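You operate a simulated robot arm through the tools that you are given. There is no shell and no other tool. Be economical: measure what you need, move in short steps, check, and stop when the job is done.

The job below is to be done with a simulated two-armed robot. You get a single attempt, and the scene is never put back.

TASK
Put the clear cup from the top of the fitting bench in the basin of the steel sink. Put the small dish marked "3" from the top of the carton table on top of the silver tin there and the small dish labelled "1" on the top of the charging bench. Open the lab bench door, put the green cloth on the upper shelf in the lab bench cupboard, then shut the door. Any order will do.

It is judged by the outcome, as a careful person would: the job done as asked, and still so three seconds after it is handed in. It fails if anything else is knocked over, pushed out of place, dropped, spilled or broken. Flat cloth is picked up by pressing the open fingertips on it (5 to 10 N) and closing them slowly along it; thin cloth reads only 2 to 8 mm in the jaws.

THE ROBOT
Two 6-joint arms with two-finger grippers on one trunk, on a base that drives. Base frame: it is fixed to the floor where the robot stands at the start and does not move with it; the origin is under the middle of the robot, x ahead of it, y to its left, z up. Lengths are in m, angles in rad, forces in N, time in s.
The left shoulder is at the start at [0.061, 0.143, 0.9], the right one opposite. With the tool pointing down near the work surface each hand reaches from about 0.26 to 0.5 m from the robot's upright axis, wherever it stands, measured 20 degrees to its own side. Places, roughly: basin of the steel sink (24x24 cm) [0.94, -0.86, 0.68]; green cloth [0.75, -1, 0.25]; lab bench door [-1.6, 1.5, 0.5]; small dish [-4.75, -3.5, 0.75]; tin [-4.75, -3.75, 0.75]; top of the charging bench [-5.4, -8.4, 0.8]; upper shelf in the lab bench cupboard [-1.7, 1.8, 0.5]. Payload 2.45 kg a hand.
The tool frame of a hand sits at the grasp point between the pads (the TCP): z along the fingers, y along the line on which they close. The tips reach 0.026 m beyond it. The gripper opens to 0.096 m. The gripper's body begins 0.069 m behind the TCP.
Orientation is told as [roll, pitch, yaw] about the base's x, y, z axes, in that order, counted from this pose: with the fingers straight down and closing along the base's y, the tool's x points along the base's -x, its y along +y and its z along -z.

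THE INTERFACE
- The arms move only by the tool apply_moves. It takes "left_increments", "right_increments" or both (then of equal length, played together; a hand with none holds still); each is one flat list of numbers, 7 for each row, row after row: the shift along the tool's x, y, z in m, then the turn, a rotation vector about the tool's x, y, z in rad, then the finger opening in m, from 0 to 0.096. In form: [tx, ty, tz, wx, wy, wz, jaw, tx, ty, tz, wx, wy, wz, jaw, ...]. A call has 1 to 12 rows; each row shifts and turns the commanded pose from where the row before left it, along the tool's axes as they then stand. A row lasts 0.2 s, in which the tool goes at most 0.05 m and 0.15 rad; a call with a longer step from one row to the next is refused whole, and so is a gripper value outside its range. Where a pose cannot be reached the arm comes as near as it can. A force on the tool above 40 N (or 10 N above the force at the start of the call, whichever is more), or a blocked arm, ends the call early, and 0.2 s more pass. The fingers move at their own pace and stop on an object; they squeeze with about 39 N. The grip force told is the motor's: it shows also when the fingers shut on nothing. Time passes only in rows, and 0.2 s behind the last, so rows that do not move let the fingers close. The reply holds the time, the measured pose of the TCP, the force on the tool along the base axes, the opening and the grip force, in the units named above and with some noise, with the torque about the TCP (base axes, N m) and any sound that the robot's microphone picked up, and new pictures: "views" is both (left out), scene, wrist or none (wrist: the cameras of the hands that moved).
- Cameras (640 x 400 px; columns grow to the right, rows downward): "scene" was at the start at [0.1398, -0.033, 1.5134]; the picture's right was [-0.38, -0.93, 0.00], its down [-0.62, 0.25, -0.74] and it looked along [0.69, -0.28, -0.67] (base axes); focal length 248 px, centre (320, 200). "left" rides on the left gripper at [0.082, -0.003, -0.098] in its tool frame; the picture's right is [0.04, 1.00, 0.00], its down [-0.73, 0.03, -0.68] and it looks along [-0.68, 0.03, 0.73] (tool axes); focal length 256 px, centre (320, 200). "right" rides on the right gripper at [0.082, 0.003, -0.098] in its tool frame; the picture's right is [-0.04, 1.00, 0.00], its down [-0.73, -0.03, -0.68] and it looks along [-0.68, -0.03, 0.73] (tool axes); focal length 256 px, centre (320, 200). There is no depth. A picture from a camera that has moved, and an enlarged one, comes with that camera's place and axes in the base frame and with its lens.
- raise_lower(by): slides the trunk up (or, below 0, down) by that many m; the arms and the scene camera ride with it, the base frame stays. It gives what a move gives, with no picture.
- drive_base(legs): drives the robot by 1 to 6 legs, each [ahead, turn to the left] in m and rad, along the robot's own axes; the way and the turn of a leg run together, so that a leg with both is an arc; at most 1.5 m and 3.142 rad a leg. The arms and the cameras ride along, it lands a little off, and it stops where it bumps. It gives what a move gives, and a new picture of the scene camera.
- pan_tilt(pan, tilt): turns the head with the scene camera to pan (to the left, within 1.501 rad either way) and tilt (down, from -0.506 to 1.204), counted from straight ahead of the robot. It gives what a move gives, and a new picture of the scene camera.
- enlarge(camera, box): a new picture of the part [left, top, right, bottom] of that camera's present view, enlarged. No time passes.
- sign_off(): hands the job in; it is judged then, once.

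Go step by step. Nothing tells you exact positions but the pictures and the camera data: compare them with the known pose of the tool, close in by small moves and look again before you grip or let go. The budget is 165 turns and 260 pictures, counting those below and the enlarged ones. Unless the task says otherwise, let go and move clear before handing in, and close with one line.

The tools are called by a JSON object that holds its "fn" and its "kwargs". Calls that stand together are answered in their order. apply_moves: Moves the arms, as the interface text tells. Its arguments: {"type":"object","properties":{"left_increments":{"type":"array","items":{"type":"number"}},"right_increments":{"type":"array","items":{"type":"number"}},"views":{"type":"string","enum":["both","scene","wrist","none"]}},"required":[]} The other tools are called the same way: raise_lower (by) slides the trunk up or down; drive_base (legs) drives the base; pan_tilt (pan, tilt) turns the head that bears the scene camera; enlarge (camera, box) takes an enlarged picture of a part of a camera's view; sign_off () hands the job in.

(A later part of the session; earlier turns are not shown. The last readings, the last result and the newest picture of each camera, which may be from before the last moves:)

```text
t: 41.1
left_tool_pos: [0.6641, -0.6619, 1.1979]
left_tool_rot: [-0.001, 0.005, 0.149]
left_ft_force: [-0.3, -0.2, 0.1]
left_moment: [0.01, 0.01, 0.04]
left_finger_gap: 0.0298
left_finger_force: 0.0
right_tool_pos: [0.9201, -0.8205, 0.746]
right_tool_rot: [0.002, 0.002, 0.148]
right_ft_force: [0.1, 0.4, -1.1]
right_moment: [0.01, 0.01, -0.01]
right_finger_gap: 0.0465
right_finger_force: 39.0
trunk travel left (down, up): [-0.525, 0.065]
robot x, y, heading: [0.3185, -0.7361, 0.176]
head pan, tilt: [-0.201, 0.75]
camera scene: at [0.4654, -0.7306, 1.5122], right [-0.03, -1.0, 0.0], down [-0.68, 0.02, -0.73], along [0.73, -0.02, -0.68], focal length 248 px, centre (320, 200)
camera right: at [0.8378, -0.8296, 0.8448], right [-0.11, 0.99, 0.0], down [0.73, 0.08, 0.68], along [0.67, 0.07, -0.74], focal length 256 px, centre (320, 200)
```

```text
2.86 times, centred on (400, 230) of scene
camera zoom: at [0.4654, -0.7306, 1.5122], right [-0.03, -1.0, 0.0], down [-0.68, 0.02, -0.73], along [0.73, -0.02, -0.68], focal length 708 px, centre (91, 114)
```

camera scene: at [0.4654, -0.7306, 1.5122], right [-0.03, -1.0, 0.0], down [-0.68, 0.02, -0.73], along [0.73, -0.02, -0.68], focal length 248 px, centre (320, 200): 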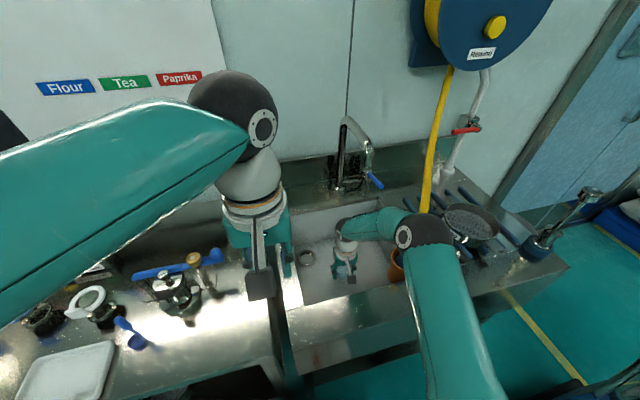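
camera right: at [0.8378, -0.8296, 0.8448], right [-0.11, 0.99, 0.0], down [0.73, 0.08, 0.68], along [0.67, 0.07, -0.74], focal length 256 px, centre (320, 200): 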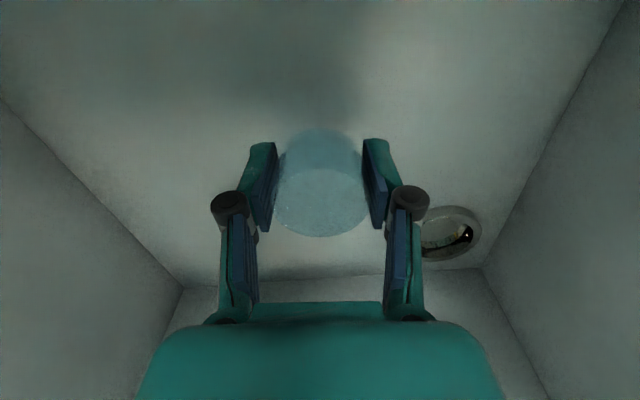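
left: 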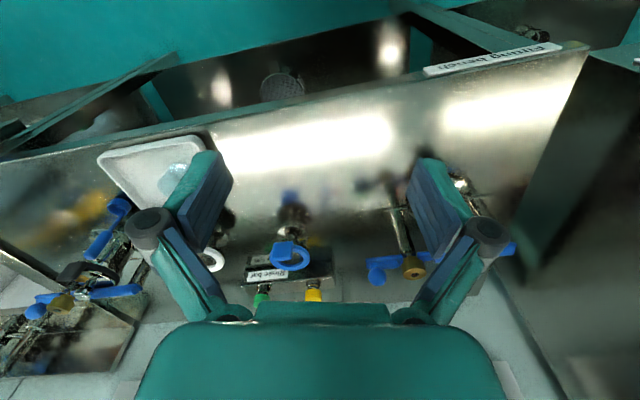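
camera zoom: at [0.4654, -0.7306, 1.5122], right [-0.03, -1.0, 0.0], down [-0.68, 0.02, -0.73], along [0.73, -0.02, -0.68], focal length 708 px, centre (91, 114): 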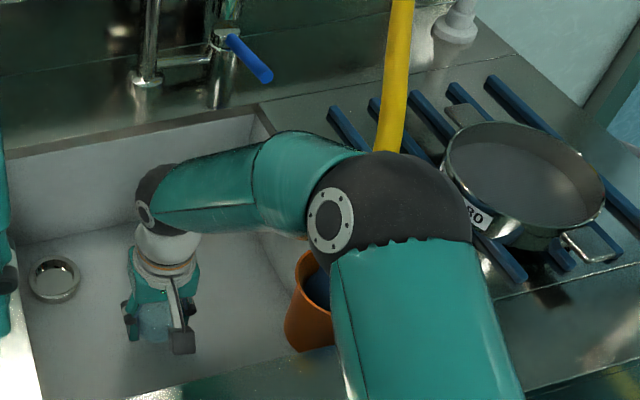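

The elbow is rather close above the hose nozzle. I'll raise the trunk to lift the elbow, then lower the hand the rest of the way.

{"fn": "raise_lower", "kwargs": {"by": 0.06}}

{"fn": "apply_moves", "kwargs": {"right_increments": [0, 0.005, 0.025, 0, 0, 0, 0.035, 0, 0.005, 0.025, 0, 0, 0, 0.035, 0, 0, 0.015, 0, 0, 0, 0.035]}}

{"fn": "enlarge", "kwargs": {"camera": "scene", "box": [320, 160, 480, 300]}}

```text
t: 42.1
left_tool_pos: [0.6639, -0.6621, 1.2588]
left_tool_rot: [-0.002, 0.002, 0.148]
left_ft_force: [-0.3, 0.1, 0.1]
left_moment: [-0.01, 0.04, 0.0]
left_finger_gap: 0.0297
left_finger_force: 0.1
right_tool_pos: [0.9181, -0.8208, 0.8066]
right_tool_rot: [-0.001, 0.002, 0.149]
right_ft_force: [-0.2, 0.3, -0.7]
right_moment: [-0.01, -0.01, -0.01]
right_finger_gap: 0.0466
right_finger_force: 39.8
trunk travel left (down, up): [-0.585, 0.005]
robot x, y, heading: [0.3199, -0.7368, 0.182]
head pan, tilt: [-0.201, 0.75]
```

```text
t: 42.9
left_tool_pos: [0.6639, -0.6628, 1.2576]
left_tool_rot: [-0.002, 0.0, 0.148]
left_ft_force: [0.7, -1.0, 0.0]
left_moment: [-0.01, 0.02, 0.01]
left_finger_gap: 0.0299
left_finger_force: 0.1
right_tool_pos: [0.9175, -0.8099, 0.7405]
right_tool_rot: [0.001, 0.003, 0.15]
right_ft_force: [0.2, -0.1, 0.0]
right_moment: [0.04, 0.04, 0.02]
right_finger_gap: 0.0465
right_finger_force: 38.7
trunk travel left (down, up): [-0.585, 0.005]
robot x, y, heading: [0.3222, -0.7376, 0.178]
head pan, tilt: [-0.201, 0.75]
camera scene: at [0.4651, -0.7306, 1.5722], right [-0.03, -1.0, 0.0], down [-0.68, 0.02, -0.73], along [0.73, -0.02, -0.68], focal length 248 px, centre (320, 200)
camera right: at [0.8368, -0.8196, 0.8393], right [-0.11, 0.99, 0.0], down [0.73, 0.08, 0.68], along [0.67, 0.07, -0.73], focal length 256 px, centre (320, 200)
```

scene: 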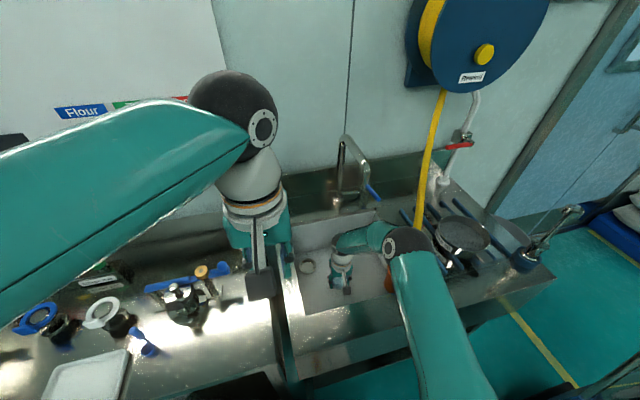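
right: 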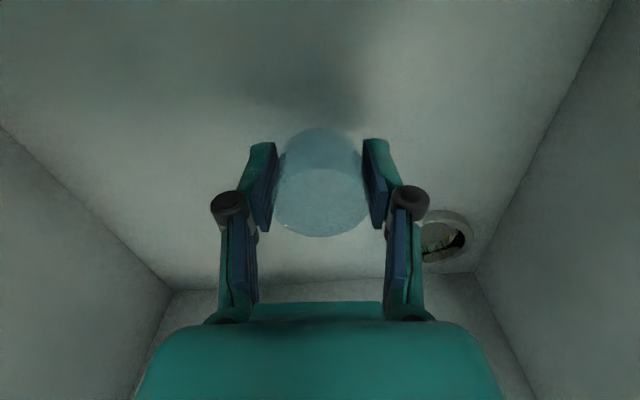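

```text
2.86 times, centred on (400, 230) of scene
camera zoom: at [0.4651, -0.7306, 1.5722], right [-0.03, -1.0, 0.0], down [-0.68, 0.02, -0.73], along [0.73, -0.02, -0.68], focal length 708 px, centre (91, 114)
```

zoom: 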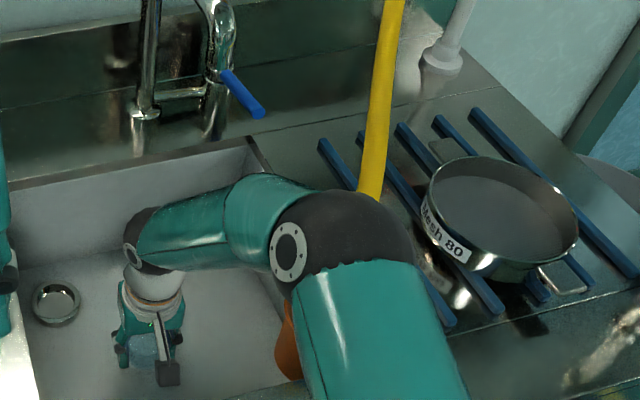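

No contact, forces quiet. I'll lower the last bit in small steps until the cup touches.

{"fn": "apply_moves", "kwargs": {"right_increments": [0, 0, 0.008, 0, 0, 0, 0.035, 0, 0, 0.006, 0, 0, 0, 0.035], "views": "none"}}

{"fn": "apply_moves", "kwargs": {"right_increments": [0, 0, 0.004, 0, 0, 0, 0.035], "views": "none"}}

```text
t: 43.5
left_tool_pos: [0.6636, -0.6623, 1.2592]
left_tool_rot: [-0.002, 0.003, 0.15]
left_ft_force: [-0.2, 0.9, 1.1]
left_moment: [-0.03, -0.02, -0.01]
left_finger_gap: 0.0299
left_finger_force: 0.0
right_tool_pos: [0.9174, -0.8103, 0.7277]
right_tool_rot: [0.0, 0.001, 0.15]
right_ft_force: [-0.7, -0.5, 0.4]
right_moment: [0.0, 0.03, 0.0]
right_finger_gap: 0.0469
right_finger_force: 38.9
trunk travel left (down, up): [-0.585, 0.005]
robot x, y, heading: [0.3193, -0.7381, 0.176]
head pan, tilt: [-0.201, 0.75]
```

```text
t: 43.9
left_tool_pos: [0.6628, -0.6625, 1.2586]
left_tool_rot: [-0.002, 0.002, 0.149]
left_ft_force: [0.6, 0.0, -0.2]
left_moment: [0.02, 0.01, 0.02]
left_finger_gap: 0.03
left_finger_force: 0.1
right_tool_pos: [0.9167, -0.8105, 0.7228]
right_tool_rot: [-0.001, 0.003, 0.15]
right_ft_force: [0.3, -1.2, -1.2]
right_moment: [0.0, -0.01, 0.01]
right_finger_gap: 0.0467
right_finger_force: 38.7
trunk travel left (down, up): [-0.585, 0.005]
robot x, y, heading: [0.3168, -0.7372, 0.181]
head pan, tilt: [-0.201, 0.75]
```

{"fn": "apply_moves", "kwargs": {"right_increments": [0, 0, 0.004, 0, 0, 0, 0.035], "views": "none"}}

{"fn": "apply_moves", "kwargs": {"right_increments": [0, 0, 0.004, 0, 0, 0, 0.035], "views": "wrist"}}

```text
t: 44.3
left_tool_pos: [0.6649, -0.6614, 1.257]
left_tool_rot: [-0.002, 0.002, 0.147]
left_ft_force: [-1.0, -0.5, -0.7]
left_moment: [0.0, -0.02, -0.01]
left_finger_gap: 0.03
left_finger_force: 0.0
right_tool_pos: [0.9186, -0.8102, 0.7198]
right_tool_rot: [0.001, 0.002, 0.151]
right_ft_force: [-0.1, -1.1, -0.8]
right_moment: [0.01, 0.03, 0.0]
right_finger_gap: 0.0465
right_finger_force: 39.2
trunk travel left (down, up): [-0.585, 0.005]
robot x, y, heading: [0.3221, -0.7364, 0.18]
head pan, tilt: [-0.201, 0.75]
```

```text
t: 44.7
left_tool_pos: [0.6644, -0.6618, 1.2573]
left_tool_rot: [-0.002, 0.002, 0.148]
left_ft_force: [0.0, -0.1, 0.1]
left_moment: [-0.02, -0.02, 0.03]
left_finger_gap: 0.03
left_finger_force: 0.0
right_tool_pos: [0.9188, -0.8106, 0.7147]
right_tool_rot: [0.0, 0.002, 0.151]
right_ft_force: [0.5, 0.2, -0.3]
right_moment: [0.02, 0.0, 0.01]
right_finger_gap: 0.0463
right_finger_force: 38.7
trunk travel left (down, up): [-0.585, 0.005]
robot x, y, heading: [0.3212, -0.7359, 0.173]
head pan, tilt: [-0.201, 0.75]
camera right: at [0.8364, -0.8196, 0.8139], right [-0.11, 0.99, 0.0], down [0.73, 0.08, 0.68], along [0.67, 0.07, -0.74], focal length 256 px, centre (320, 200)
```

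right: 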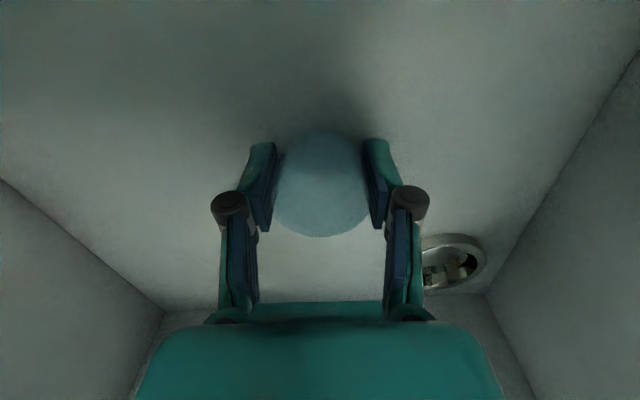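

The contact shadow shows the cup is nearly down. A few more millimetres.

{"fn": "apply_moves", "kwargs": {"right_increments": [0, 0, 0.004, 0, 0, 0, 0.035], "views": "none"}}

{"fn": "apply_moves", "kwargs": {"right_increments": [0, 0, 0.004, 0, 0, 0, 0.035], "views": "none"}}

{"fn": "apply_moves", "kwargs": {"right_increments": [0, 0, 0.004, 0, 0, 0, 0.035], "views": "wrist"}}

```text
t: 45.1
left_tool_pos: [0.6654, -0.6634, 1.2579]
left_tool_rot: [-0.002, 0.002, 0.149]
left_ft_force: [-0.6, -0.3, -0.5]
left_moment: [0.01, -0.01, 0.01]
left_finger_gap: 0.03
left_finger_force: 0.1
right_tool_pos: [0.917, -0.8105, 0.7104]
right_tool_rot: [0.0, 0.001, 0.151]
right_ft_force: [0.5, -0.3, -0.4]
right_moment: [0.0, 0.0, 0.02]
right_finger_gap: 0.0467
right_finger_force: 39.0
trunk travel left (down, up): [-0.585, 0.005]
robot x, y, heading: [0.3189, -0.7354, 0.176]
head pan, tilt: [-0.201, 0.75]
```

```text
t: 45.5
left_tool_pos: [0.6644, -0.662, 1.2578]
left_tool_rot: [-0.001, 0.002, 0.148]
left_ft_force: [0.2, -0.6, -0.1]
left_moment: [-0.02, -0.02, 0.0]
left_finger_gap: 0.03
left_finger_force: 0.1
right_tool_pos: [0.9177, -0.8099, 0.7071]
right_tool_rot: [0.001, 0.001, 0.151]
right_ft_force: [0.1, 1.0, -0.2]
right_moment: [0.0, 0.01, 0.0]
right_finger_gap: 0.0464
right_finger_force: 39.5
trunk travel left (down, up): [-0.585, 0.005]
robot x, y, heading: [0.3198, -0.7396, 0.173]
head pan, tilt: [-0.201, 0.75]
```

```text
t: 45.9
left_tool_pos: [0.6643, -0.6629, 1.2577]
left_tool_rot: [-0.001, 0.002, 0.149]
left_ft_force: [0.1, 0.0, -0.7]
left_moment: [0.0, -0.02, 0.0]
left_finger_gap: 0.0298
left_finger_force: 0.2
right_tool_pos: [0.9176, -0.809, 0.7043]
right_tool_rot: [-0.001, -0.001, 0.149]
right_ft_force: [-1.8, -1.2, 7.6]
right_moment: [-0.02, 0.08, 0.02]
right_finger_gap: 0.0463
right_finger_force: 39.1
trunk travel left (down, up): [-0.585, 0.005]
robot x, y, heading: [0.3206, -0.7384, 0.174]
head pan, tilt: [-0.201, 0.75]
camera right: at [0.8359, -0.8195, 0.8035], right [-0.11, 0.99, 0.0], down [0.73, 0.08, 0.68], along [0.68, 0.07, -0.73], focal length 256 px, centre (320, 200)
```

right: 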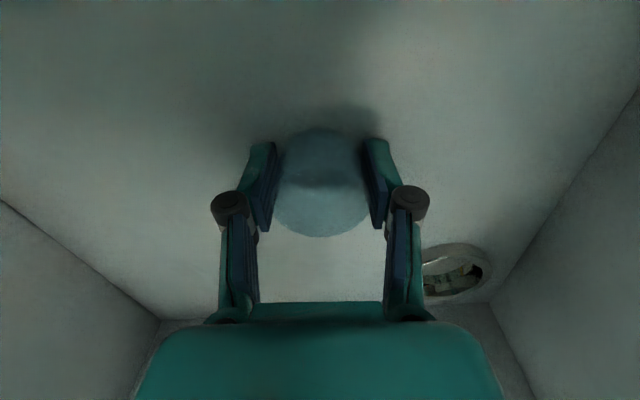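

The cup is on the basin floor (7.6 N). I'll open, rise straight up, and pull back toward the robot.

{"fn": "apply_moves", "kwargs": {"right_increments": [0, 0, -0.001, 0, 0, 0, 0.05, 0, 0, 0, 0, 0, 0, 0.06, 0, 0, 0, 0, 0, 0, 0.075, 0, 0, 0, 0, 0, 0, 0.075, 0, 0, -0.02, 0, 0, 0, 0.075, 0, 0, -0.04, 0, 0, 0, 0.075, 0, 0, -0.045, 0, 0, 0, 0.075, 0, 0, -0.05, 0, 0, 0, 0.075, 0, 0, -0.05, 0, 0, 0, 0.075, 0, 0, -0.05, 0, 0, 0, 0.075, 0, 0, -0.05, 0, 0, 0, 0.05, 0, 0, -0.05, 0, 0, 0, 0.03], "views": "both"}}

```text
t: 48.5
left_tool_pos: [0.6645, -0.6617, 1.2585]
left_tool_rot: [0.0, 0.002, 0.148]
left_ft_force: [0.2, -1.1, 0.3]
left_moment: [0.01, 0.01, 0.0]
left_finger_gap: 0.0299
left_finger_force: 0.1
right_tool_pos: [0.9177, -0.8115, 1.0573]
right_tool_rot: [0.003, 0.002, 0.151]
right_ft_force: [-0.1, 0.8, 1.1]
right_moment: [0.01, -0.02, 0.0]
right_finger_gap: 0.0299
right_finger_force: 0.0
trunk travel left (down, up): [-0.585, 0.005]
robot x, y, heading: [0.3219, -0.739, 0.179]
head pan, tilt: [-0.201, 0.75]
camera scene: at [0.4638, -0.7306, 1.5723], right [-0.03, -1.0, 0.0], down [-0.68, 0.02, -0.73], along [0.73, -0.02, -0.68], focal length 248 px, centre (320, 200)
camera right: at [0.8358, -0.8208, 1.1566], right [-0.11, 0.99, 0.0], down [0.73, 0.08, 0.68], along [0.67, 0.08, -0.73], focal length 256 px, centre (320, 200)
```

scene: 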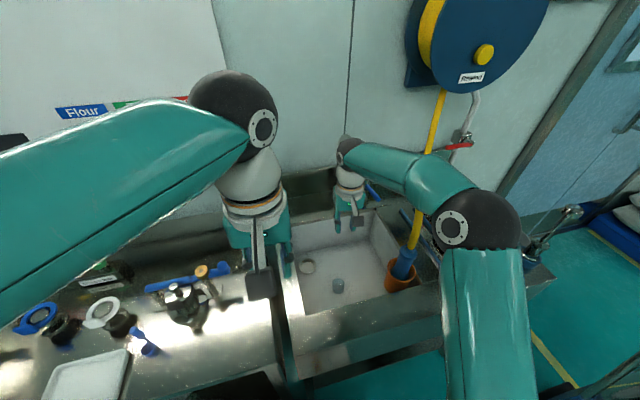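
right: 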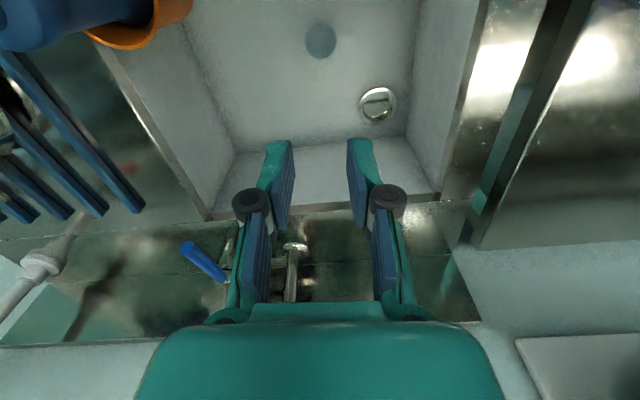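

The cup stands upright in the basin. Next I'll retract the right hand, back off, and look under the sink for the green cloth.

{"fn": "apply_moves", "kwargs": {"right_increments": [0.045, 0, 0, 0, 0, 0, 0.03, 0.045, 0, 0, 0, 0, 0, 0.03, 0.045, 0, 0, 0, 0, 0, 0.03, 0.045, 0, 0, 0, 0, 0, 0.03, 0.045, 0, 0, 0, 0, 0, 0.03], "views": "none"}}

{"fn": "drive_base", "kwargs": {"legs": [[-0.42, 0.0]]}}

{"fn": "raise_lower", "kwargs": {"by": -0.45}}

{"fn": "pan_tilt", "kwargs": {"pan": -0.35, "tilt": 0.65}}

```text
t: 49.7
left_tool_pos: [0.6622, -0.6636, 1.258]
left_tool_rot: [-0.002, 0.001, 0.149]
left_ft_force: [-0.8, 0.0, -0.3]
left_moment: [-0.01, -0.04, -0.01]
left_finger_gap: 0.0301
left_finger_force: 0.2
right_tool_pos: [0.6932, -0.8431, 1.0594]
right_tool_rot: [0.003, 0.001, 0.15]
right_ft_force: [0.1, 0.1, -0.4]
right_moment: [-0.01, -0.04, 0.0]
right_finger_gap: 0.0301
right_finger_force: 0.0
trunk travel left (down, up): [-0.585, 0.005]
robot x, y, heading: [0.3195, -0.7355, 0.175]
head pan, tilt: [-0.201, 0.75]
```

```text
t: 52.3
left_tool_pos: [0.2523, -0.7356, 1.2582]
left_tool_rot: [-0.002, 0.001, 0.147]
left_ft_force: [-0.2, 0.3, 0.5]
left_moment: [-0.01, -0.03, -0.01]
left_finger_gap: 0.0297
left_finger_force: 0.0
right_tool_pos: [0.2818, -0.9164, 1.0598]
right_tool_rot: [0.0, 0.001, 0.148]
right_ft_force: [-0.7, 0.5, -0.2]
right_moment: [0.02, -0.05, -0.03]
right_finger_gap: 0.0301
right_finger_force: 0.1
trunk travel left (down, up): [-0.585, 0.005]
robot x, y, heading: [-0.0937, -0.8122, 0.172]
head pan, tilt: [-0.201, 0.75]
camera scene: at [0.052, -0.8039, 1.5724], right [-0.03, -1.0, 0.0], down [-0.68, 0.02, -0.73], along [0.73, -0.02, -0.68], focal length 248 px, centre (320, 200)
```

scene: 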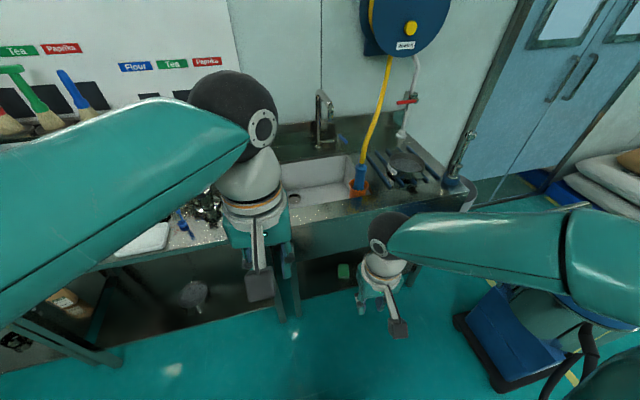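

```text
refused: -0.45 is not a number from -0.4 to 0.4
```

```text
t: 53.0
left_tool_pos: [0.2535, -0.7353, 1.2591]
left_tool_rot: [-0.003, 0.003, 0.145]
left_ft_force: [-0.4, -0.7, 1.0]
left_moment: [0.02, 0.0, -0.01]
left_finger_gap: 0.03
left_finger_force: 0.1
right_tool_pos: [0.2841, -0.9159, 1.0593]
right_tool_rot: [0.0, 0.004, 0.148]
right_ft_force: [0.2, -0.3, -0.6]
right_moment: [0.02, 0.04, 0.01]
right_finger_gap: 0.0298
right_finger_force: 0.1
trunk travel left (down, up): [-0.585, 0.005]
robot x, y, heading: [-0.0929, -0.8096, 0.171]
head pan, tilt: [-0.351, 0.649]
camera scene: at [0.056, -0.8166, 1.5808], right [-0.17, -0.98, 0.0], down [-0.6, 0.11, -0.8], along [0.78, -0.14, -0.61], focal length 248 px, centre (320, 200)
```

scene: 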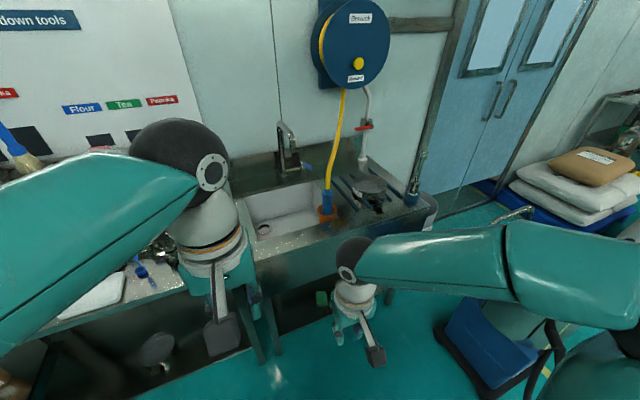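

Now lower the trunk by 0.4 m to view the lower shelf.

{"fn": "raise_lower", "kwargs": {"by": -0.4}}

{"fn": "pan_tilt", "kwargs": {"pan": -0.35, "tilt": 0.75}}

{"fn": "enlarge", "kwargs": {"camera": "right", "box": [0, 0, 640, 400]}}

```text
t: 56.8
left_tool_pos: [0.2524, -0.7354, 0.8595]
left_tool_rot: [-0.002, 0.001, 0.147]
left_ft_force: [0.9, -0.7, 0.2]
left_moment: [0.0, 0.0, 0.04]
left_finger_gap: 0.0298
left_finger_force: 0.0
right_tool_pos: [0.2838, -0.9162, 0.6601]
right_tool_rot: [0.0, 0.001, 0.148]
right_ft_force: [0.8, -0.1, -0.4]
right_moment: [0.02, 0.0, 0.01]
right_finger_gap: 0.03
right_finger_force: 0.0
trunk travel left (down, up): [-0.185, 0.405]
robot x, y, heading: [-0.0888, -0.8122, 0.171]
head pan, tilt: [-0.351, 0.649]
```

```text
t: 57.5
left_tool_pos: [0.2525, -0.7348, 0.8585]
left_tool_rot: [-0.002, 0.001, 0.147]
left_ft_force: [0.6, 0.9, -0.4]
left_moment: [0.01, 0.01, 0.0]
left_finger_gap: 0.03
left_finger_force: 0.1
right_tool_pos: [0.2825, -0.9157, 0.6596]
right_tool_rot: [0.0, 0.002, 0.148]
right_ft_force: [-0.2, 0.5, 0.8]
right_moment: [0.0, 0.01, 0.01]
right_finger_gap: 0.0299
right_finger_force: 0.1
trunk travel left (down, up): [-0.185, 0.405]
robot x, y, heading: [-0.0913, -0.8087, 0.175]
head pan, tilt: [-0.351, 0.75]
camera scene: at [0.0517, -0.8161, 1.1723], right [-0.18, -0.98, 0.0], down [-0.67, 0.12, -0.73], along [0.72, -0.13, -0.68], focal length 248 px, centre (320, 200)
```

scene: 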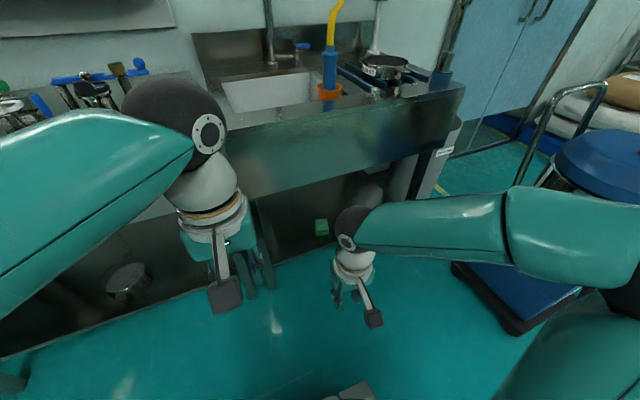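

```text
1.00 times, centred on (320, 200) of right (not enlarged: the box is as wide or as high as the picture)
camera zoom: at [0.2013, -0.9252, 0.7586], right [-0.11, 0.99, 0.0], down [0.73, 0.08, 0.68], along [0.67, 0.07, -0.74], focal length 256 px, centre (320, 200)
```

zoom: 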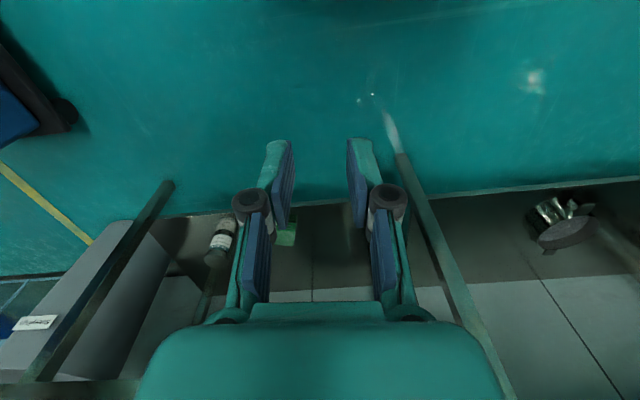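

{"fn": "enlarge", "kwargs": {"camera": "scene", "box": [240, 160, 420, 290]}}

{"fn": "enlarge", "kwargs": {"camera": "right", "box": [130, 160, 410, 330]}}

```text
3.08 times, centred on (330, 225) of scene
camera zoom: at [0.0517, -0.8161, 1.1723], right [-0.18, -0.98, 0.0], down [-0.67, 0.12, -0.73], along [0.72, -0.13, -0.68], focal length 762 px, centre (289, 123)
```

zoom: 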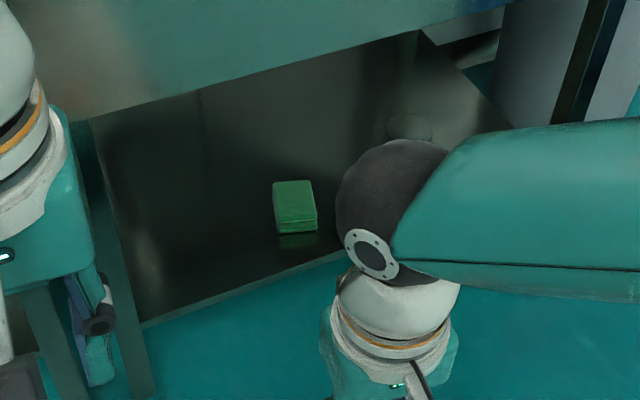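

```text
2.29 times, centred on (270, 245) of right
camera zoom: at [0.2013, -0.9252, 0.7586], right [-0.11, 0.99, 0.0], down [0.73, 0.08, 0.68], along [0.67, 0.07, -0.74], focal length 585 px, centre (434, 97)
```

zoom: 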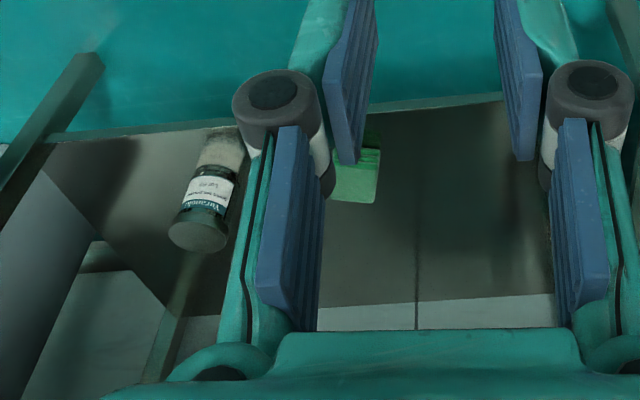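

The folded green cloth lies on the lower shelf at about [0.82, -0.97, 0.26], under an apron whose bottom is at about z 0.64. I'll tuck the left arm, lower fully, and pitch the right tool forward.

{"fn": "apply_moves", "kwargs": {"left_increments": [0.03, 0, -0.03, 0, 0, 0, 0.03, 0.03, 0, -0.03, 0, 0, 0, 0.03, 0.03, 0, -0.03, 0, 0, 0, 0.03, 0, 0, -0.02, 0, 0, 0, 0.03, 0, 0, 0, 0, 0, 0, 0.03, 0, 0, 0, 0, 0, 0, 0.03], "right_increments": [-0.04, 0, 0, 0, 0, 0, 0.09, -0.04, 0, 0, 0, 0, 0, 0.09, 0, 0, 0, 0, -0.15, 0, 0.09, 0, 0, 0, 0, -0.15, 0, 0.09, 0, 0, 0, 0, -0.15, 0, 0.09, 0, 0, 0, 0, -0.15, 0, 0.09], "views": "none"}}

{"fn": "raise_lower", "kwargs": {"by": -0.18}}

{"fn": "drive_base", "kwargs": {"legs": [[0.0, -0.45], [0.28, 0.0], [0.0, 0.58]]}}

```text
t: 58.9
left_tool_pos: [0.1653, -0.7488, 0.9675]
left_tool_rot: [-0.002, 0.001, 0.147]
left_ft_force: [0.7, 0.1, -0.1]
left_moment: [0.0, -0.04, 0.03]
left_finger_gap: 0.0302
left_finger_force: 0.0
right_tool_pos: [0.3619, -0.9032, 0.6589]
right_tool_rot: [0.003, -0.597, 0.149]
right_ft_force: [-0.6, 0.1, 0.5]
right_moment: [-0.01, 0.04, 0.0]
right_finger_gap: 0.0903
right_finger_force: 0.0
trunk travel left (down, up): [-0.185, 0.405]
robot x, y, heading: [-0.0892, -0.8104, 0.174]
head pan, tilt: [-0.351, 0.75]
```

```text
t: 60.9
left_tool_pos: [0.1645, -0.7481, 0.7885]
left_tool_rot: [-0.002, 0.003, 0.149]
left_ft_force: [0.6, -0.5, 0.2]
left_moment: [0.02, -0.01, -0.01]
left_finger_gap: 0.03
left_finger_force: 0.0
right_tool_pos: [0.361, -0.9027, 0.4793]
right_tool_rot: [0.001, -0.597, 0.148]
right_ft_force: [0.3, -0.7, 0.7]
right_moment: [0.02, -0.02, -0.01]
right_finger_gap: 0.0899
right_finger_force: 0.1
trunk travel left (down, up): [-0.005, 0.585]
robot x, y, heading: [-0.0904, -0.8119, 0.178]
head pan, tilt: [-0.351, 0.75]
```

```text
t: 66.1
left_tool_pos: [0.4283, -0.7933, 0.7873]
left_tool_rot: [0.0, 0.001, 0.275]
left_ft_force: [-0.4, -0.4, 0.1]
left_moment: [0.0, 0.01, 0.0]
left_finger_gap: 0.0302
left_finger_force: 0.0
right_tool_pos: [0.6444, -0.9244, 0.4796]
right_tool_rot: [-0.001, -0.598, 0.271]
right_ft_force: [-0.2, -0.4, 0.5]
right_moment: [0.0, -0.02, 0.0]
right_finger_gap: 0.0902
right_finger_force: 0.1
trunk travel left (down, up): [-0.005, 0.585]
robot x, y, heading: [0.189, -0.905, 0.297]
head pan, tilt: [-0.351, 0.75]
camera scene: at [0.3308, -0.8927, 0.9923], right [-0.05, -1.0, 0.0], down [-0.68, 0.04, -0.73], along [0.73, -0.04, -0.68], focal length 248 px, centre (320, 200)
```

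scene: 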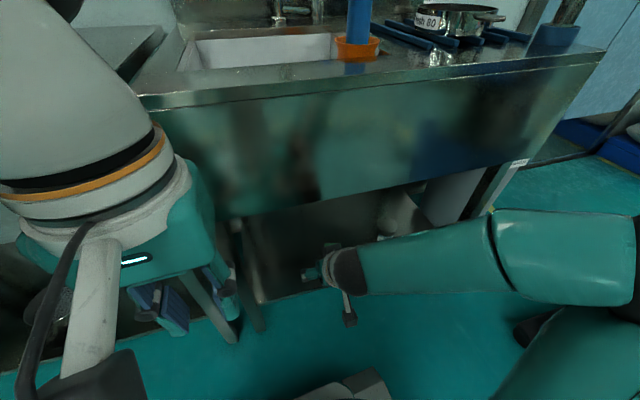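

The right hand is low in front of the shelf. Let me view with the wrist camera.

{"fn": "enlarge", "kwargs": {"camera": "right", "box": [0, 0, 640, 400]}}

```text
1.00 times, centred on (320, 200) of right (not enlarged: the box is as wide or as high as the picture)
camera zoom: at [0.5252, -0.9543, 0.5152], right [-0.24, 0.97, 0.02], down [0.22, 0.03, 0.97], along [0.95, 0.24, -0.22], focal length 256 px, centre (320, 200)
```

zoom: 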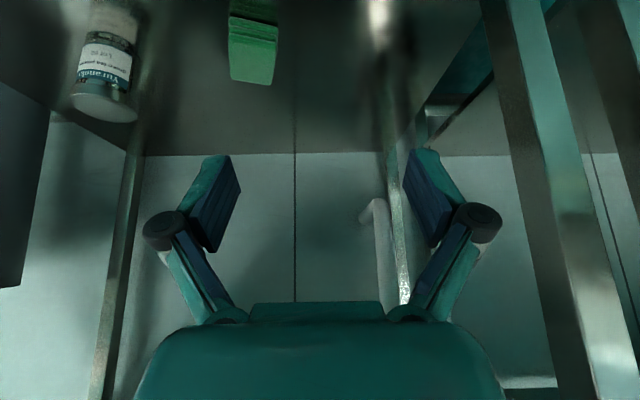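

The cloth is a folded block about 5.5×7×3 cm centred at [0.81, -0.965], resting at z≈0.25. I'll slide in along the tool axis, first laterally aligned, and check.

{"fn": "apply_moves", "kwargs": {"right_increments": [0, -0.043, 0, 0, 0, 0, 0.09, 0, -0.042, 0, 0, 0, 0, 0.09, -0.004, 0, 0.045, 0, 0, 0, 0.09, -0.003, 0, 0.045, 0, 0, 0, 0.09, -0.003, 0, 0.045, 0, 0, 0, 0.09]}}

```text
t: 67.3
left_tool_pos: [0.4294, -0.7949, 0.7872]
left_tool_rot: [-0.003, 0.002, 0.273]
left_ft_force: [-0.2, -0.1, 0.7]
left_moment: [0.02, -0.01, -0.02]
left_finger_gap: 0.0299
left_finger_force: 0.0
right_tool_pos: [0.7492, -0.9822, 0.3757]
right_tool_rot: [0.001, -0.599, 0.272]
right_ft_force: [-0.4, -0.1, 0.1]
right_moment: [-0.01, -0.01, 0.0]
right_finger_gap: 0.0899
right_finger_force: 0.0
trunk travel left (down, up): [-0.005, 0.585]
robot x, y, heading: [0.1906, -0.9041, 0.295]
head pan, tilt: [-0.351, 0.75]
camera scene: at [0.3306, -0.8927, 0.9923], right [-0.05, -1.0, 0.0], down [-0.68, 0.04, -0.73], along [0.73, -0.04, -0.68], focal length 248 px, centre (320, 200)
camera right: at [0.6291, -1.0129, 0.4113], right [-0.24, 0.97, 0.02], down [0.22, 0.03, 0.97], along [0.95, 0.24, -0.22], focal length 256 px, centre (320, 200)
```

scene: 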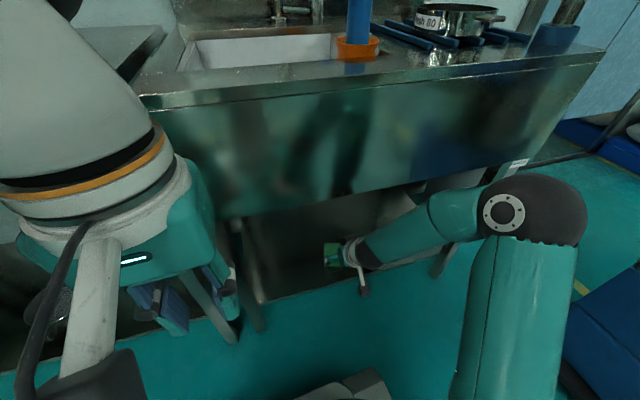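
right: 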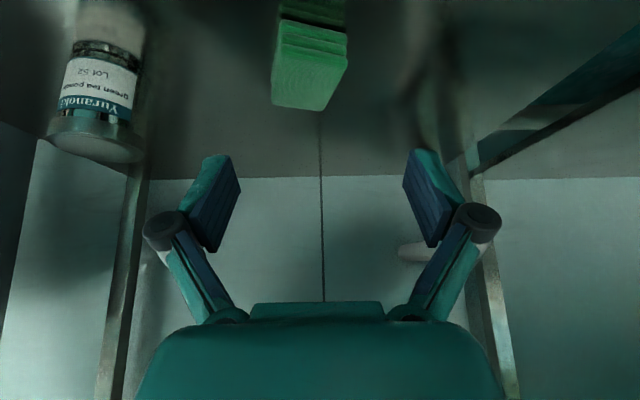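

The block is actually turned about 0.27 rad relative to the hand, centred at [0.80, -0.979]. I'll yaw the hand to match and advance part way.

{"fn": "apply_moves", "kwargs": {"right_increments": [0, 0, 0, 0.076, 0, 0.111, 0.09, 0, 0, 0, 0.076, 0, 0.111, 0.09, 0.004, 0.003, 0.03, 0, 0, 0, 0.09, 0.004, 0, 0.03, 0, 0, 0, 0.09], "views": "wrist"}}

```text
t: 68.3
left_tool_pos: [0.4285, -0.7946, 0.7882]
left_tool_rot: [-0.002, 0.001, 0.273]
left_ft_force: [0.1, 0.1, 0.0]
left_moment: [-0.01, -0.01, -0.02]
left_finger_gap: 0.0299
left_finger_force: 0.0
right_tool_pos: [0.7773, -0.98, 0.3212]
right_tool_rot: [0.002, -0.6, 0.005]
right_ft_force: [-0.4, 0.3, 0.5]
right_moment: [0.0, 0.0, 0.01]
right_finger_gap: 0.0899
right_finger_force: 0.0
trunk travel left (down, up): [-0.005, 0.585]
robot x, y, heading: [0.1905, -0.9059, 0.294]
head pan, tilt: [-0.351, 0.75]
camera right: at [0.6541, -0.9772, 0.3562], right [0.03, 1.0, 0.02], down [0.22, -0.03, 0.97], along [0.97, -0.02, -0.22], focal length 256 px, centre (320, 200)
```

right: 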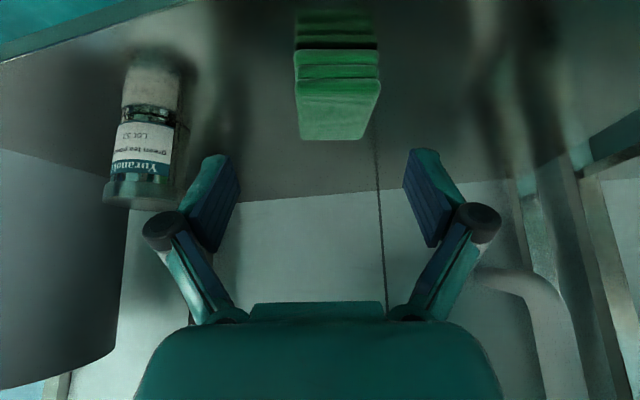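

Block measured at about [0.797, -0.968], 2 cm thick. I'll center laterally and lower the open fingers around it.

{"fn": "apply_moves", "kwargs": {"right_increments": [0.006, 0.012, 0.013, 0, 0, 0, 0.08, 0.006, 0, 0.013, 0, 0, 0, 0.075, 0.005, 0, 0.01, 0, 0, 0, 0.075], "views": "wrist"}}

```text
t: 69.1
left_tool_pos: [0.429, -0.7933, 0.7886]
left_tool_rot: [-0.001, 0.003, 0.272]
left_ft_force: [-0.4, -0.1, -0.6]
left_moment: [-0.01, -0.03, -0.03]
left_finger_gap: 0.0299
left_finger_force: 0.0
right_tool_pos: [0.7832, -0.9682, 0.279]
right_tool_rot: [0.0, -0.599, 0.005]
right_ft_force: [-0.4, -0.4, 0.4]
right_moment: [-0.01, 0.01, 0.02]
right_finger_gap: 0.0749
right_finger_force: 0.1
trunk travel left (down, up): [-0.005, 0.585]
robot x, y, heading: [0.1881, -0.9041, 0.294]
head pan, tilt: [-0.351, 0.75]
camera right: at [0.6603, -0.9652, 0.3152], right [0.03, 1.0, 0.02], down [0.22, -0.03, 0.97], along [0.97, -0.02, -0.22], focal length 256 px, centre (320, 200)
```

right: 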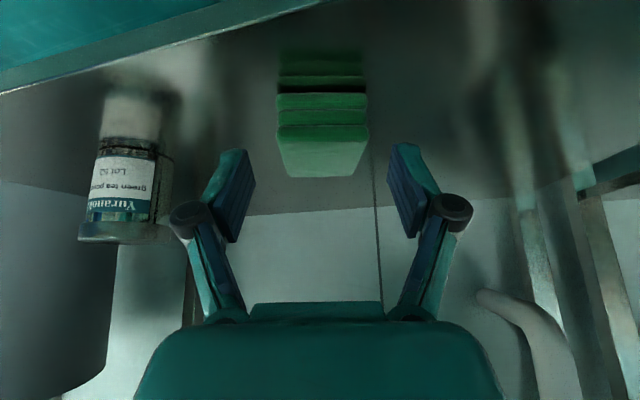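

Comparing the two views, the shelf is lower and the block further: centre about [0.845, -0.968], top about 0.24. I'll advance in two small moves.

{"fn": "apply_moves", "kwargs": {"right_increments": [-0.01, 0, 0.012, 0, 0, 0, 0.085, -0.008, 0, 0.012, 0, 0, 0, 0.085], "views": "wrist"}}

{"fn": "enlarge", "kwargs": {"camera": "scene", "box": [260, 190, 440, 310]}}

```text
t: 69.7
left_tool_pos: [0.4284, -0.7944, 0.7884]
left_tool_rot: [-0.002, 0.002, 0.272]
left_ft_force: [-0.2, 0.1, -0.6]
left_moment: [0.02, 0.01, -0.01]
left_finger_gap: 0.03
left_finger_force: 0.0
right_tool_pos: [0.8115, -0.9675, 0.2705]
right_tool_rot: [0.001, -0.599, 0.006]
right_ft_force: [-0.3, 0.0, -0.1]
right_moment: [-0.02, -0.02, -0.02]
right_finger_gap: 0.085
right_finger_force: 0.1
trunk travel left (down, up): [-0.005, 0.585]
robot x, y, heading: [0.1927, -0.9051, 0.296]
head pan, tilt: [-0.351, 0.75]
camera right: at [0.6881, -0.9653, 0.3064], right [0.03, 1.0, 0.02], down [0.22, -0.03, 0.97], along [0.97, -0.02, -0.23], focal length 256 px, centre (320, 200)
```

right: 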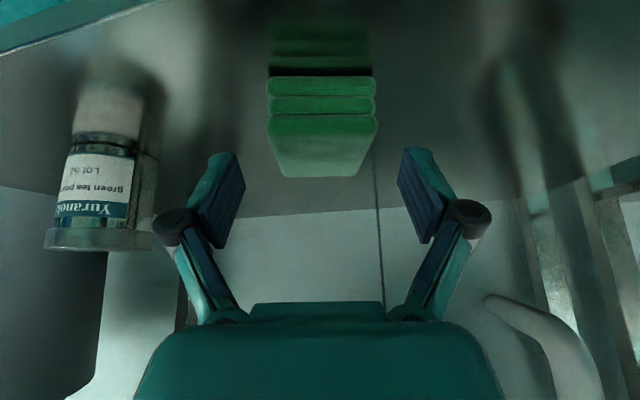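

```text
3.33 times, centred on (350, 250) of scene
camera zoom: at [0.331, -0.8927, 0.9923], right [-0.06, -1.0, 0.0], down [-0.68, 0.04, -0.73], along [0.73, -0.04, -0.68], focal length 826 px, centre (220, 33)
```

zoom: 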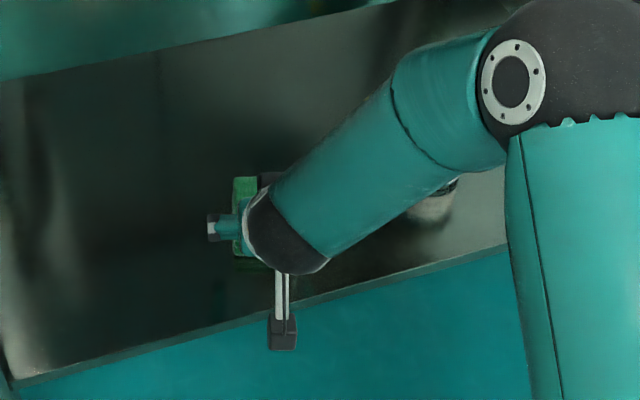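

Scale change puts the block at x 0.79–0.876, z 0.224–0.244. A final short advance puts the tips at mid-block, then I'll close.

{"fn": "apply_moves", "kwargs": {"right_increments": [0.001, 0.001, 0.009, 0, 0, 0, 0.08, 0.001, 0, 0.009, 0, 0, 0, 0.08], "views": "wrist"}}

```text
t: 70.3
left_tool_pos: [0.4294, -0.7947, 0.7879]
left_tool_rot: [-0.001, 0.001, 0.273]
left_ft_force: [-0.6, 0.0, 0.9]
left_moment: [0.01, -0.05, -0.02]
left_finger_gap: 0.0303
left_finger_force: 0.1
right_tool_pos: [0.8188, -0.9668, 0.2562]
right_tool_rot: [0.0, -0.597, 0.004]
right_ft_force: [0.0, -1.4, -0.4]
right_moment: [0.01, -0.02, 0.03]
right_finger_gap: 0.08
right_finger_force: 0.2
trunk travel left (down, up): [-0.005, 0.585]
robot x, y, heading: [0.1893, -0.9016, 0.296]
head pan, tilt: [-0.351, 0.75]
camera right: at [0.6962, -0.9647, 0.2907], right [0.03, 1.0, 0.02], down [0.22, -0.03, 0.97], along [0.97, -0.02, -0.22], focal length 256 px, centre (320, 200)
```

right: 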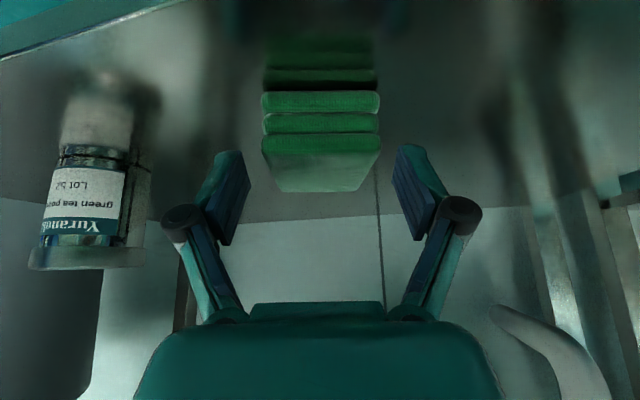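

Fingers flank the block. Closing gently.

{"fn": "apply_moves", "kwargs": {"right_increments": [0, 0, 0.003, 0, 0, 0, 0.07, 0, 0, 0, 0, 0, 0, 0.06, 0, 0, 0, 0, 0, 0, 0.05, 0, 0, 0, 0, 0, 0, 0.04, 0, 0, 0, 0, 0, 0, 0.03, 0, 0, 0, 0, 0, 0, 0.02], "views": "wrist"}}

```text
t: 71.7
left_tool_pos: [0.4303, -0.7951, 0.7866]
left_tool_rot: [-0.001, 0.002, 0.273]
left_ft_force: [-0.9, -0.7, 1.2]
left_moment: [0.0, -0.01, 0.02]
left_finger_gap: 0.0299
left_finger_force: 0.0
right_tool_pos: [0.8214, -0.9658, 0.2526]
right_tool_rot: [0.0, -0.599, 0.007]
right_ft_force: [-0.2, 0.4, 1.3]
right_moment: [0.13, -0.01, -0.01]
right_finger_gap: 0.0653
right_finger_force: 39.0
trunk travel left (down, up): [-0.005, 0.585]
robot x, y, heading: [0.1911, -0.9033, 0.297]
head pan, tilt: [-0.351, 0.75]
camera right: at [0.6981, -0.9644, 0.2879], right [0.03, 1.0, 0.02], down [0.22, -0.03, 0.97], along [0.97, -0.02, -0.22], focal length 256 px, centre (320, 200)
```

right: 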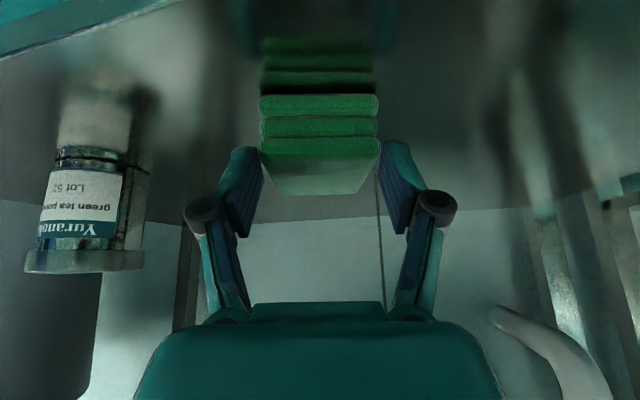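

Gripped at 0.065 m. Lift a little and check the cloth comes along.

{"fn": "apply_moves", "kwargs": {"right_increments": [-0.006, 0, -0.009, 0, 0, 0, 0.02, -0.015, 0, -0.022, 0, 0, 0, 0.02, -0.015, 0, -0.022, 0, 0, 0, 0.02], "views": "wrist"}}

```text
t: 72.5
left_tool_pos: [0.429, -0.7939, 0.7883]
left_tool_rot: [-0.003, 0.003, 0.272]
left_ft_force: [0.2, 0.3, -0.5]
left_moment: [0.01, 0.03, 0.01]
left_finger_gap: 0.0298
left_finger_force: 0.0
right_tool_pos: [0.8205, -0.9664, 0.3156]
right_tool_rot: [0.0, -0.597, 0.005]
right_ft_force: [-0.2, 0.0, -0.1]
right_moment: [-0.01, 0.03, 0.01]
right_finger_gap: 0.0653
right_finger_force: 39.3
trunk travel left (down, up): [-0.005, 0.585]
robot x, y, heading: [0.1891, -0.903, 0.291]
head pan, tilt: [-0.351, 0.75]
camera right: at [0.6966, -0.965, 0.3516], right [0.03, 1.0, 0.02], down [0.22, -0.03, 0.97], along [0.97, -0.02, -0.23], focal length 256 px, centre (320, 200)
```

right: 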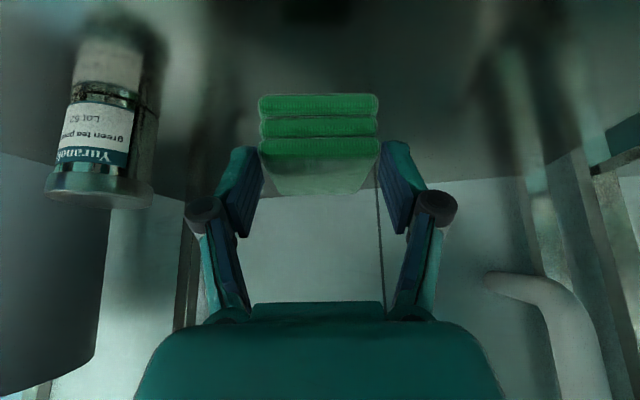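

The cloth is held. I'll back out, pull the hand in, raise the trunk and turn towards the lab bench.

{"fn": "drive_base", "kwargs": {"legs": [[-0.45, 0.0]]}}

{"fn": "raise_lower", "kwargs": {"by": 0.4}}

{"fn": "apply_moves", "kwargs": {"right_increments": [0.03, 0, -0.03, 0, 0, 0, 0.02, 0.03, 0, -0.03, 0, 0, 0, 0.02, 0.03, 0, -0.03, 0, 0, 0, 0.02, 0.03, 0, -0.03, 0, 0, 0, 0.02], "views": "none"}}

{"fn": "drive_base", "kwargs": {"legs": [[0.0, 1.0], [0.0, 0.97]]}}

{"fn": "pan_tilt", "kwargs": {"pan": 0.0, "tilt": 0.4}}

```text
t: 75.3
left_tool_pos: [-0.0092, -0.9271, 0.7884]
left_tool_rot: [-0.002, 0.001, 0.276]
left_ft_force: [0.0, 0.6, 0.1]
left_moment: [0.03, 0.0, 0.01]
left_finger_gap: 0.03
left_finger_force: 0.0
right_tool_pos: [0.3835, -1.0987, 0.3152]
right_tool_rot: [0.0, -0.598, 0.008]
right_ft_force: [-0.3, 0.9, -0.8]
right_moment: [0.0, 0.04, 0.0]
right_finger_gap: 0.0655
right_finger_force: 39.1
trunk travel left (down, up): [-0.005, 0.585]
robot x, y, heading: [-0.2529, -1.0373, 0.297]
head pan, tilt: [-0.351, 0.75]
camera scene: at [-0.1065, -1.026, 0.9922], right [-0.05, -1.0, 0.0], down [-0.68, 0.03, -0.73], along [0.73, -0.04, -0.68], focal length 248 px, centre (320, 200)
```

scene: 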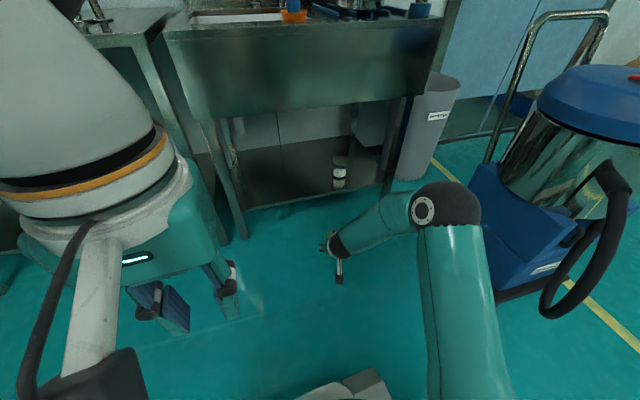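

```text
t: 79.1
left_tool_pos: [-0.0092, -0.9277, 1.1886]
left_tool_rot: [-0.001, 0.002, 0.276]
left_ft_force: [0.0, -0.7, -0.3]
left_moment: [-0.01, 0.02, 0.02]
left_finger_gap: 0.0298
left_finger_force: 0.1
right_tool_pos: [0.3823, -1.0999, 0.7162]
right_tool_rot: [-0.001, -0.6, 0.009]
right_ft_force: [0.9, -0.2, -0.6]
right_moment: [-0.01, 0.01, -0.01]
right_finger_gap: 0.0652
right_finger_force: 38.4
trunk travel left (down, up): [-0.405, 0.185]
robot x, y, heading: [-0.248, -1.0382, 0.296]
head pan, tilt: [-0.351, 0.75]
```

```text
t: 80.1
left_tool_pos: [-0.0099, -0.9277, 1.1887]
left_tool_rot: [-0.002, 0.001, 0.277]
left_ft_force: [0.2, -0.5, 0.0]
left_moment: [0.02, -0.02, -0.02]
left_finger_gap: 0.0301
left_finger_force: 0.1
right_tool_pos: [0.2171, -1.0991, 0.7485]
right_tool_rot: [-0.001, -0.601, 0.007]
right_ft_force: [0.5, 0.4, -1.2]
right_moment: [0.01, 0.01, 0.02]
right_finger_gap: 0.065
right_finger_force: 39.3
trunk travel left (down, up): [-0.405, 0.185]
robot x, y, heading: [-0.2494, -1.0367, 0.304]
head pan, tilt: [-0.351, 0.75]
```

```text
t: 84.6
left_tool_pos: [-0.2897, -0.7735, 1.1883]
left_tool_rot: [-0.001, 0.002, 1.572]
left_ft_force: [-0.3, -0.3, 0.0]
left_moment: [0.02, -0.01, 0.03]
left_finger_gap: 0.0298
left_finger_force: 0.1
right_tool_pos: [-0.0601, -0.6033, 0.7478]
right_tool_rot: [-0.002, -0.595, 1.304]
right_ft_force: [-0.4, -0.5, -1.4]
right_moment: [-0.03, 0.05, 0.02]
right_finger_gap: 0.0651
right_finger_force: 39.0
trunk travel left (down, up): [-0.405, 0.185]
robot x, y, heading: [-0.2007, -1.0329, 1.615]
head pan, tilt: [-0.351, 0.75]
stopped in leg 2: the robot was blocked; the commanded pose is now the measured one
camera scene: at [-0.1824, -0.8978, 1.3923], right [0.95, -0.3, 0.0], down [-0.2, -0.65, -0.73], along [0.22, 0.7, -0.68], focal length 248 px, centre (320, 200)
```

scene: 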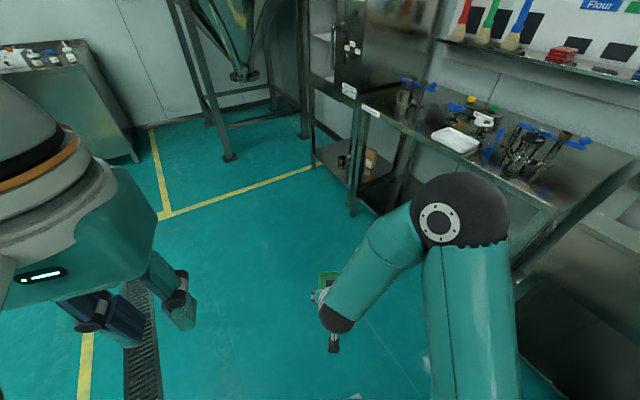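

```text
t: 85.4
left_tool_pos: [-0.2884, -0.7735, 1.1898]
left_tool_rot: [0.001, 0.005, 1.572]
left_ft_force: [-0.2, 0.2, 0.6]
left_moment: [-0.01, 0.04, 0.0]
left_finger_gap: 0.0299
left_finger_force: 0.1
right_tool_pos: [-0.0619, -0.603, 0.7491]
right_tool_rot: [-0.001, -0.595, 1.302]
right_ft_force: [0.6, -0.1, 0.1]
right_moment: [0.0, 0.0, 0.01]
right_finger_gap: 0.0649
right_finger_force: 38.6
trunk travel left (down, up): [-0.405, 0.185]
robot x, y, heading: [-0.205, -1.0351, 1.613]
head pan, tilt: [0.0, 0.4]
camera scene: at [-0.2101, -0.8839, 1.4233], right [1.0, 0.05, 0.0], down [0.02, -0.39, -0.92], along [-0.04, 0.92, -0.39], focal length 248 px, centre (320, 200)
```

scene: 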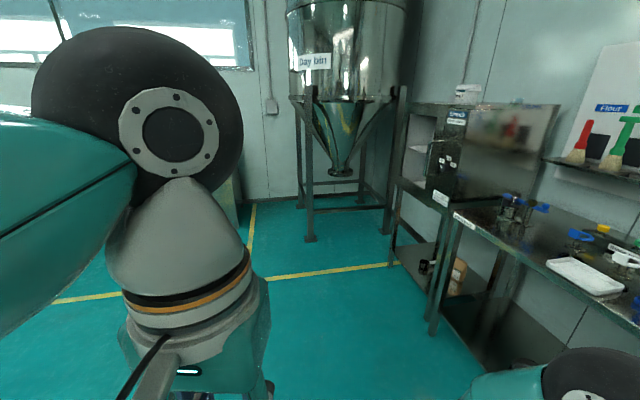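

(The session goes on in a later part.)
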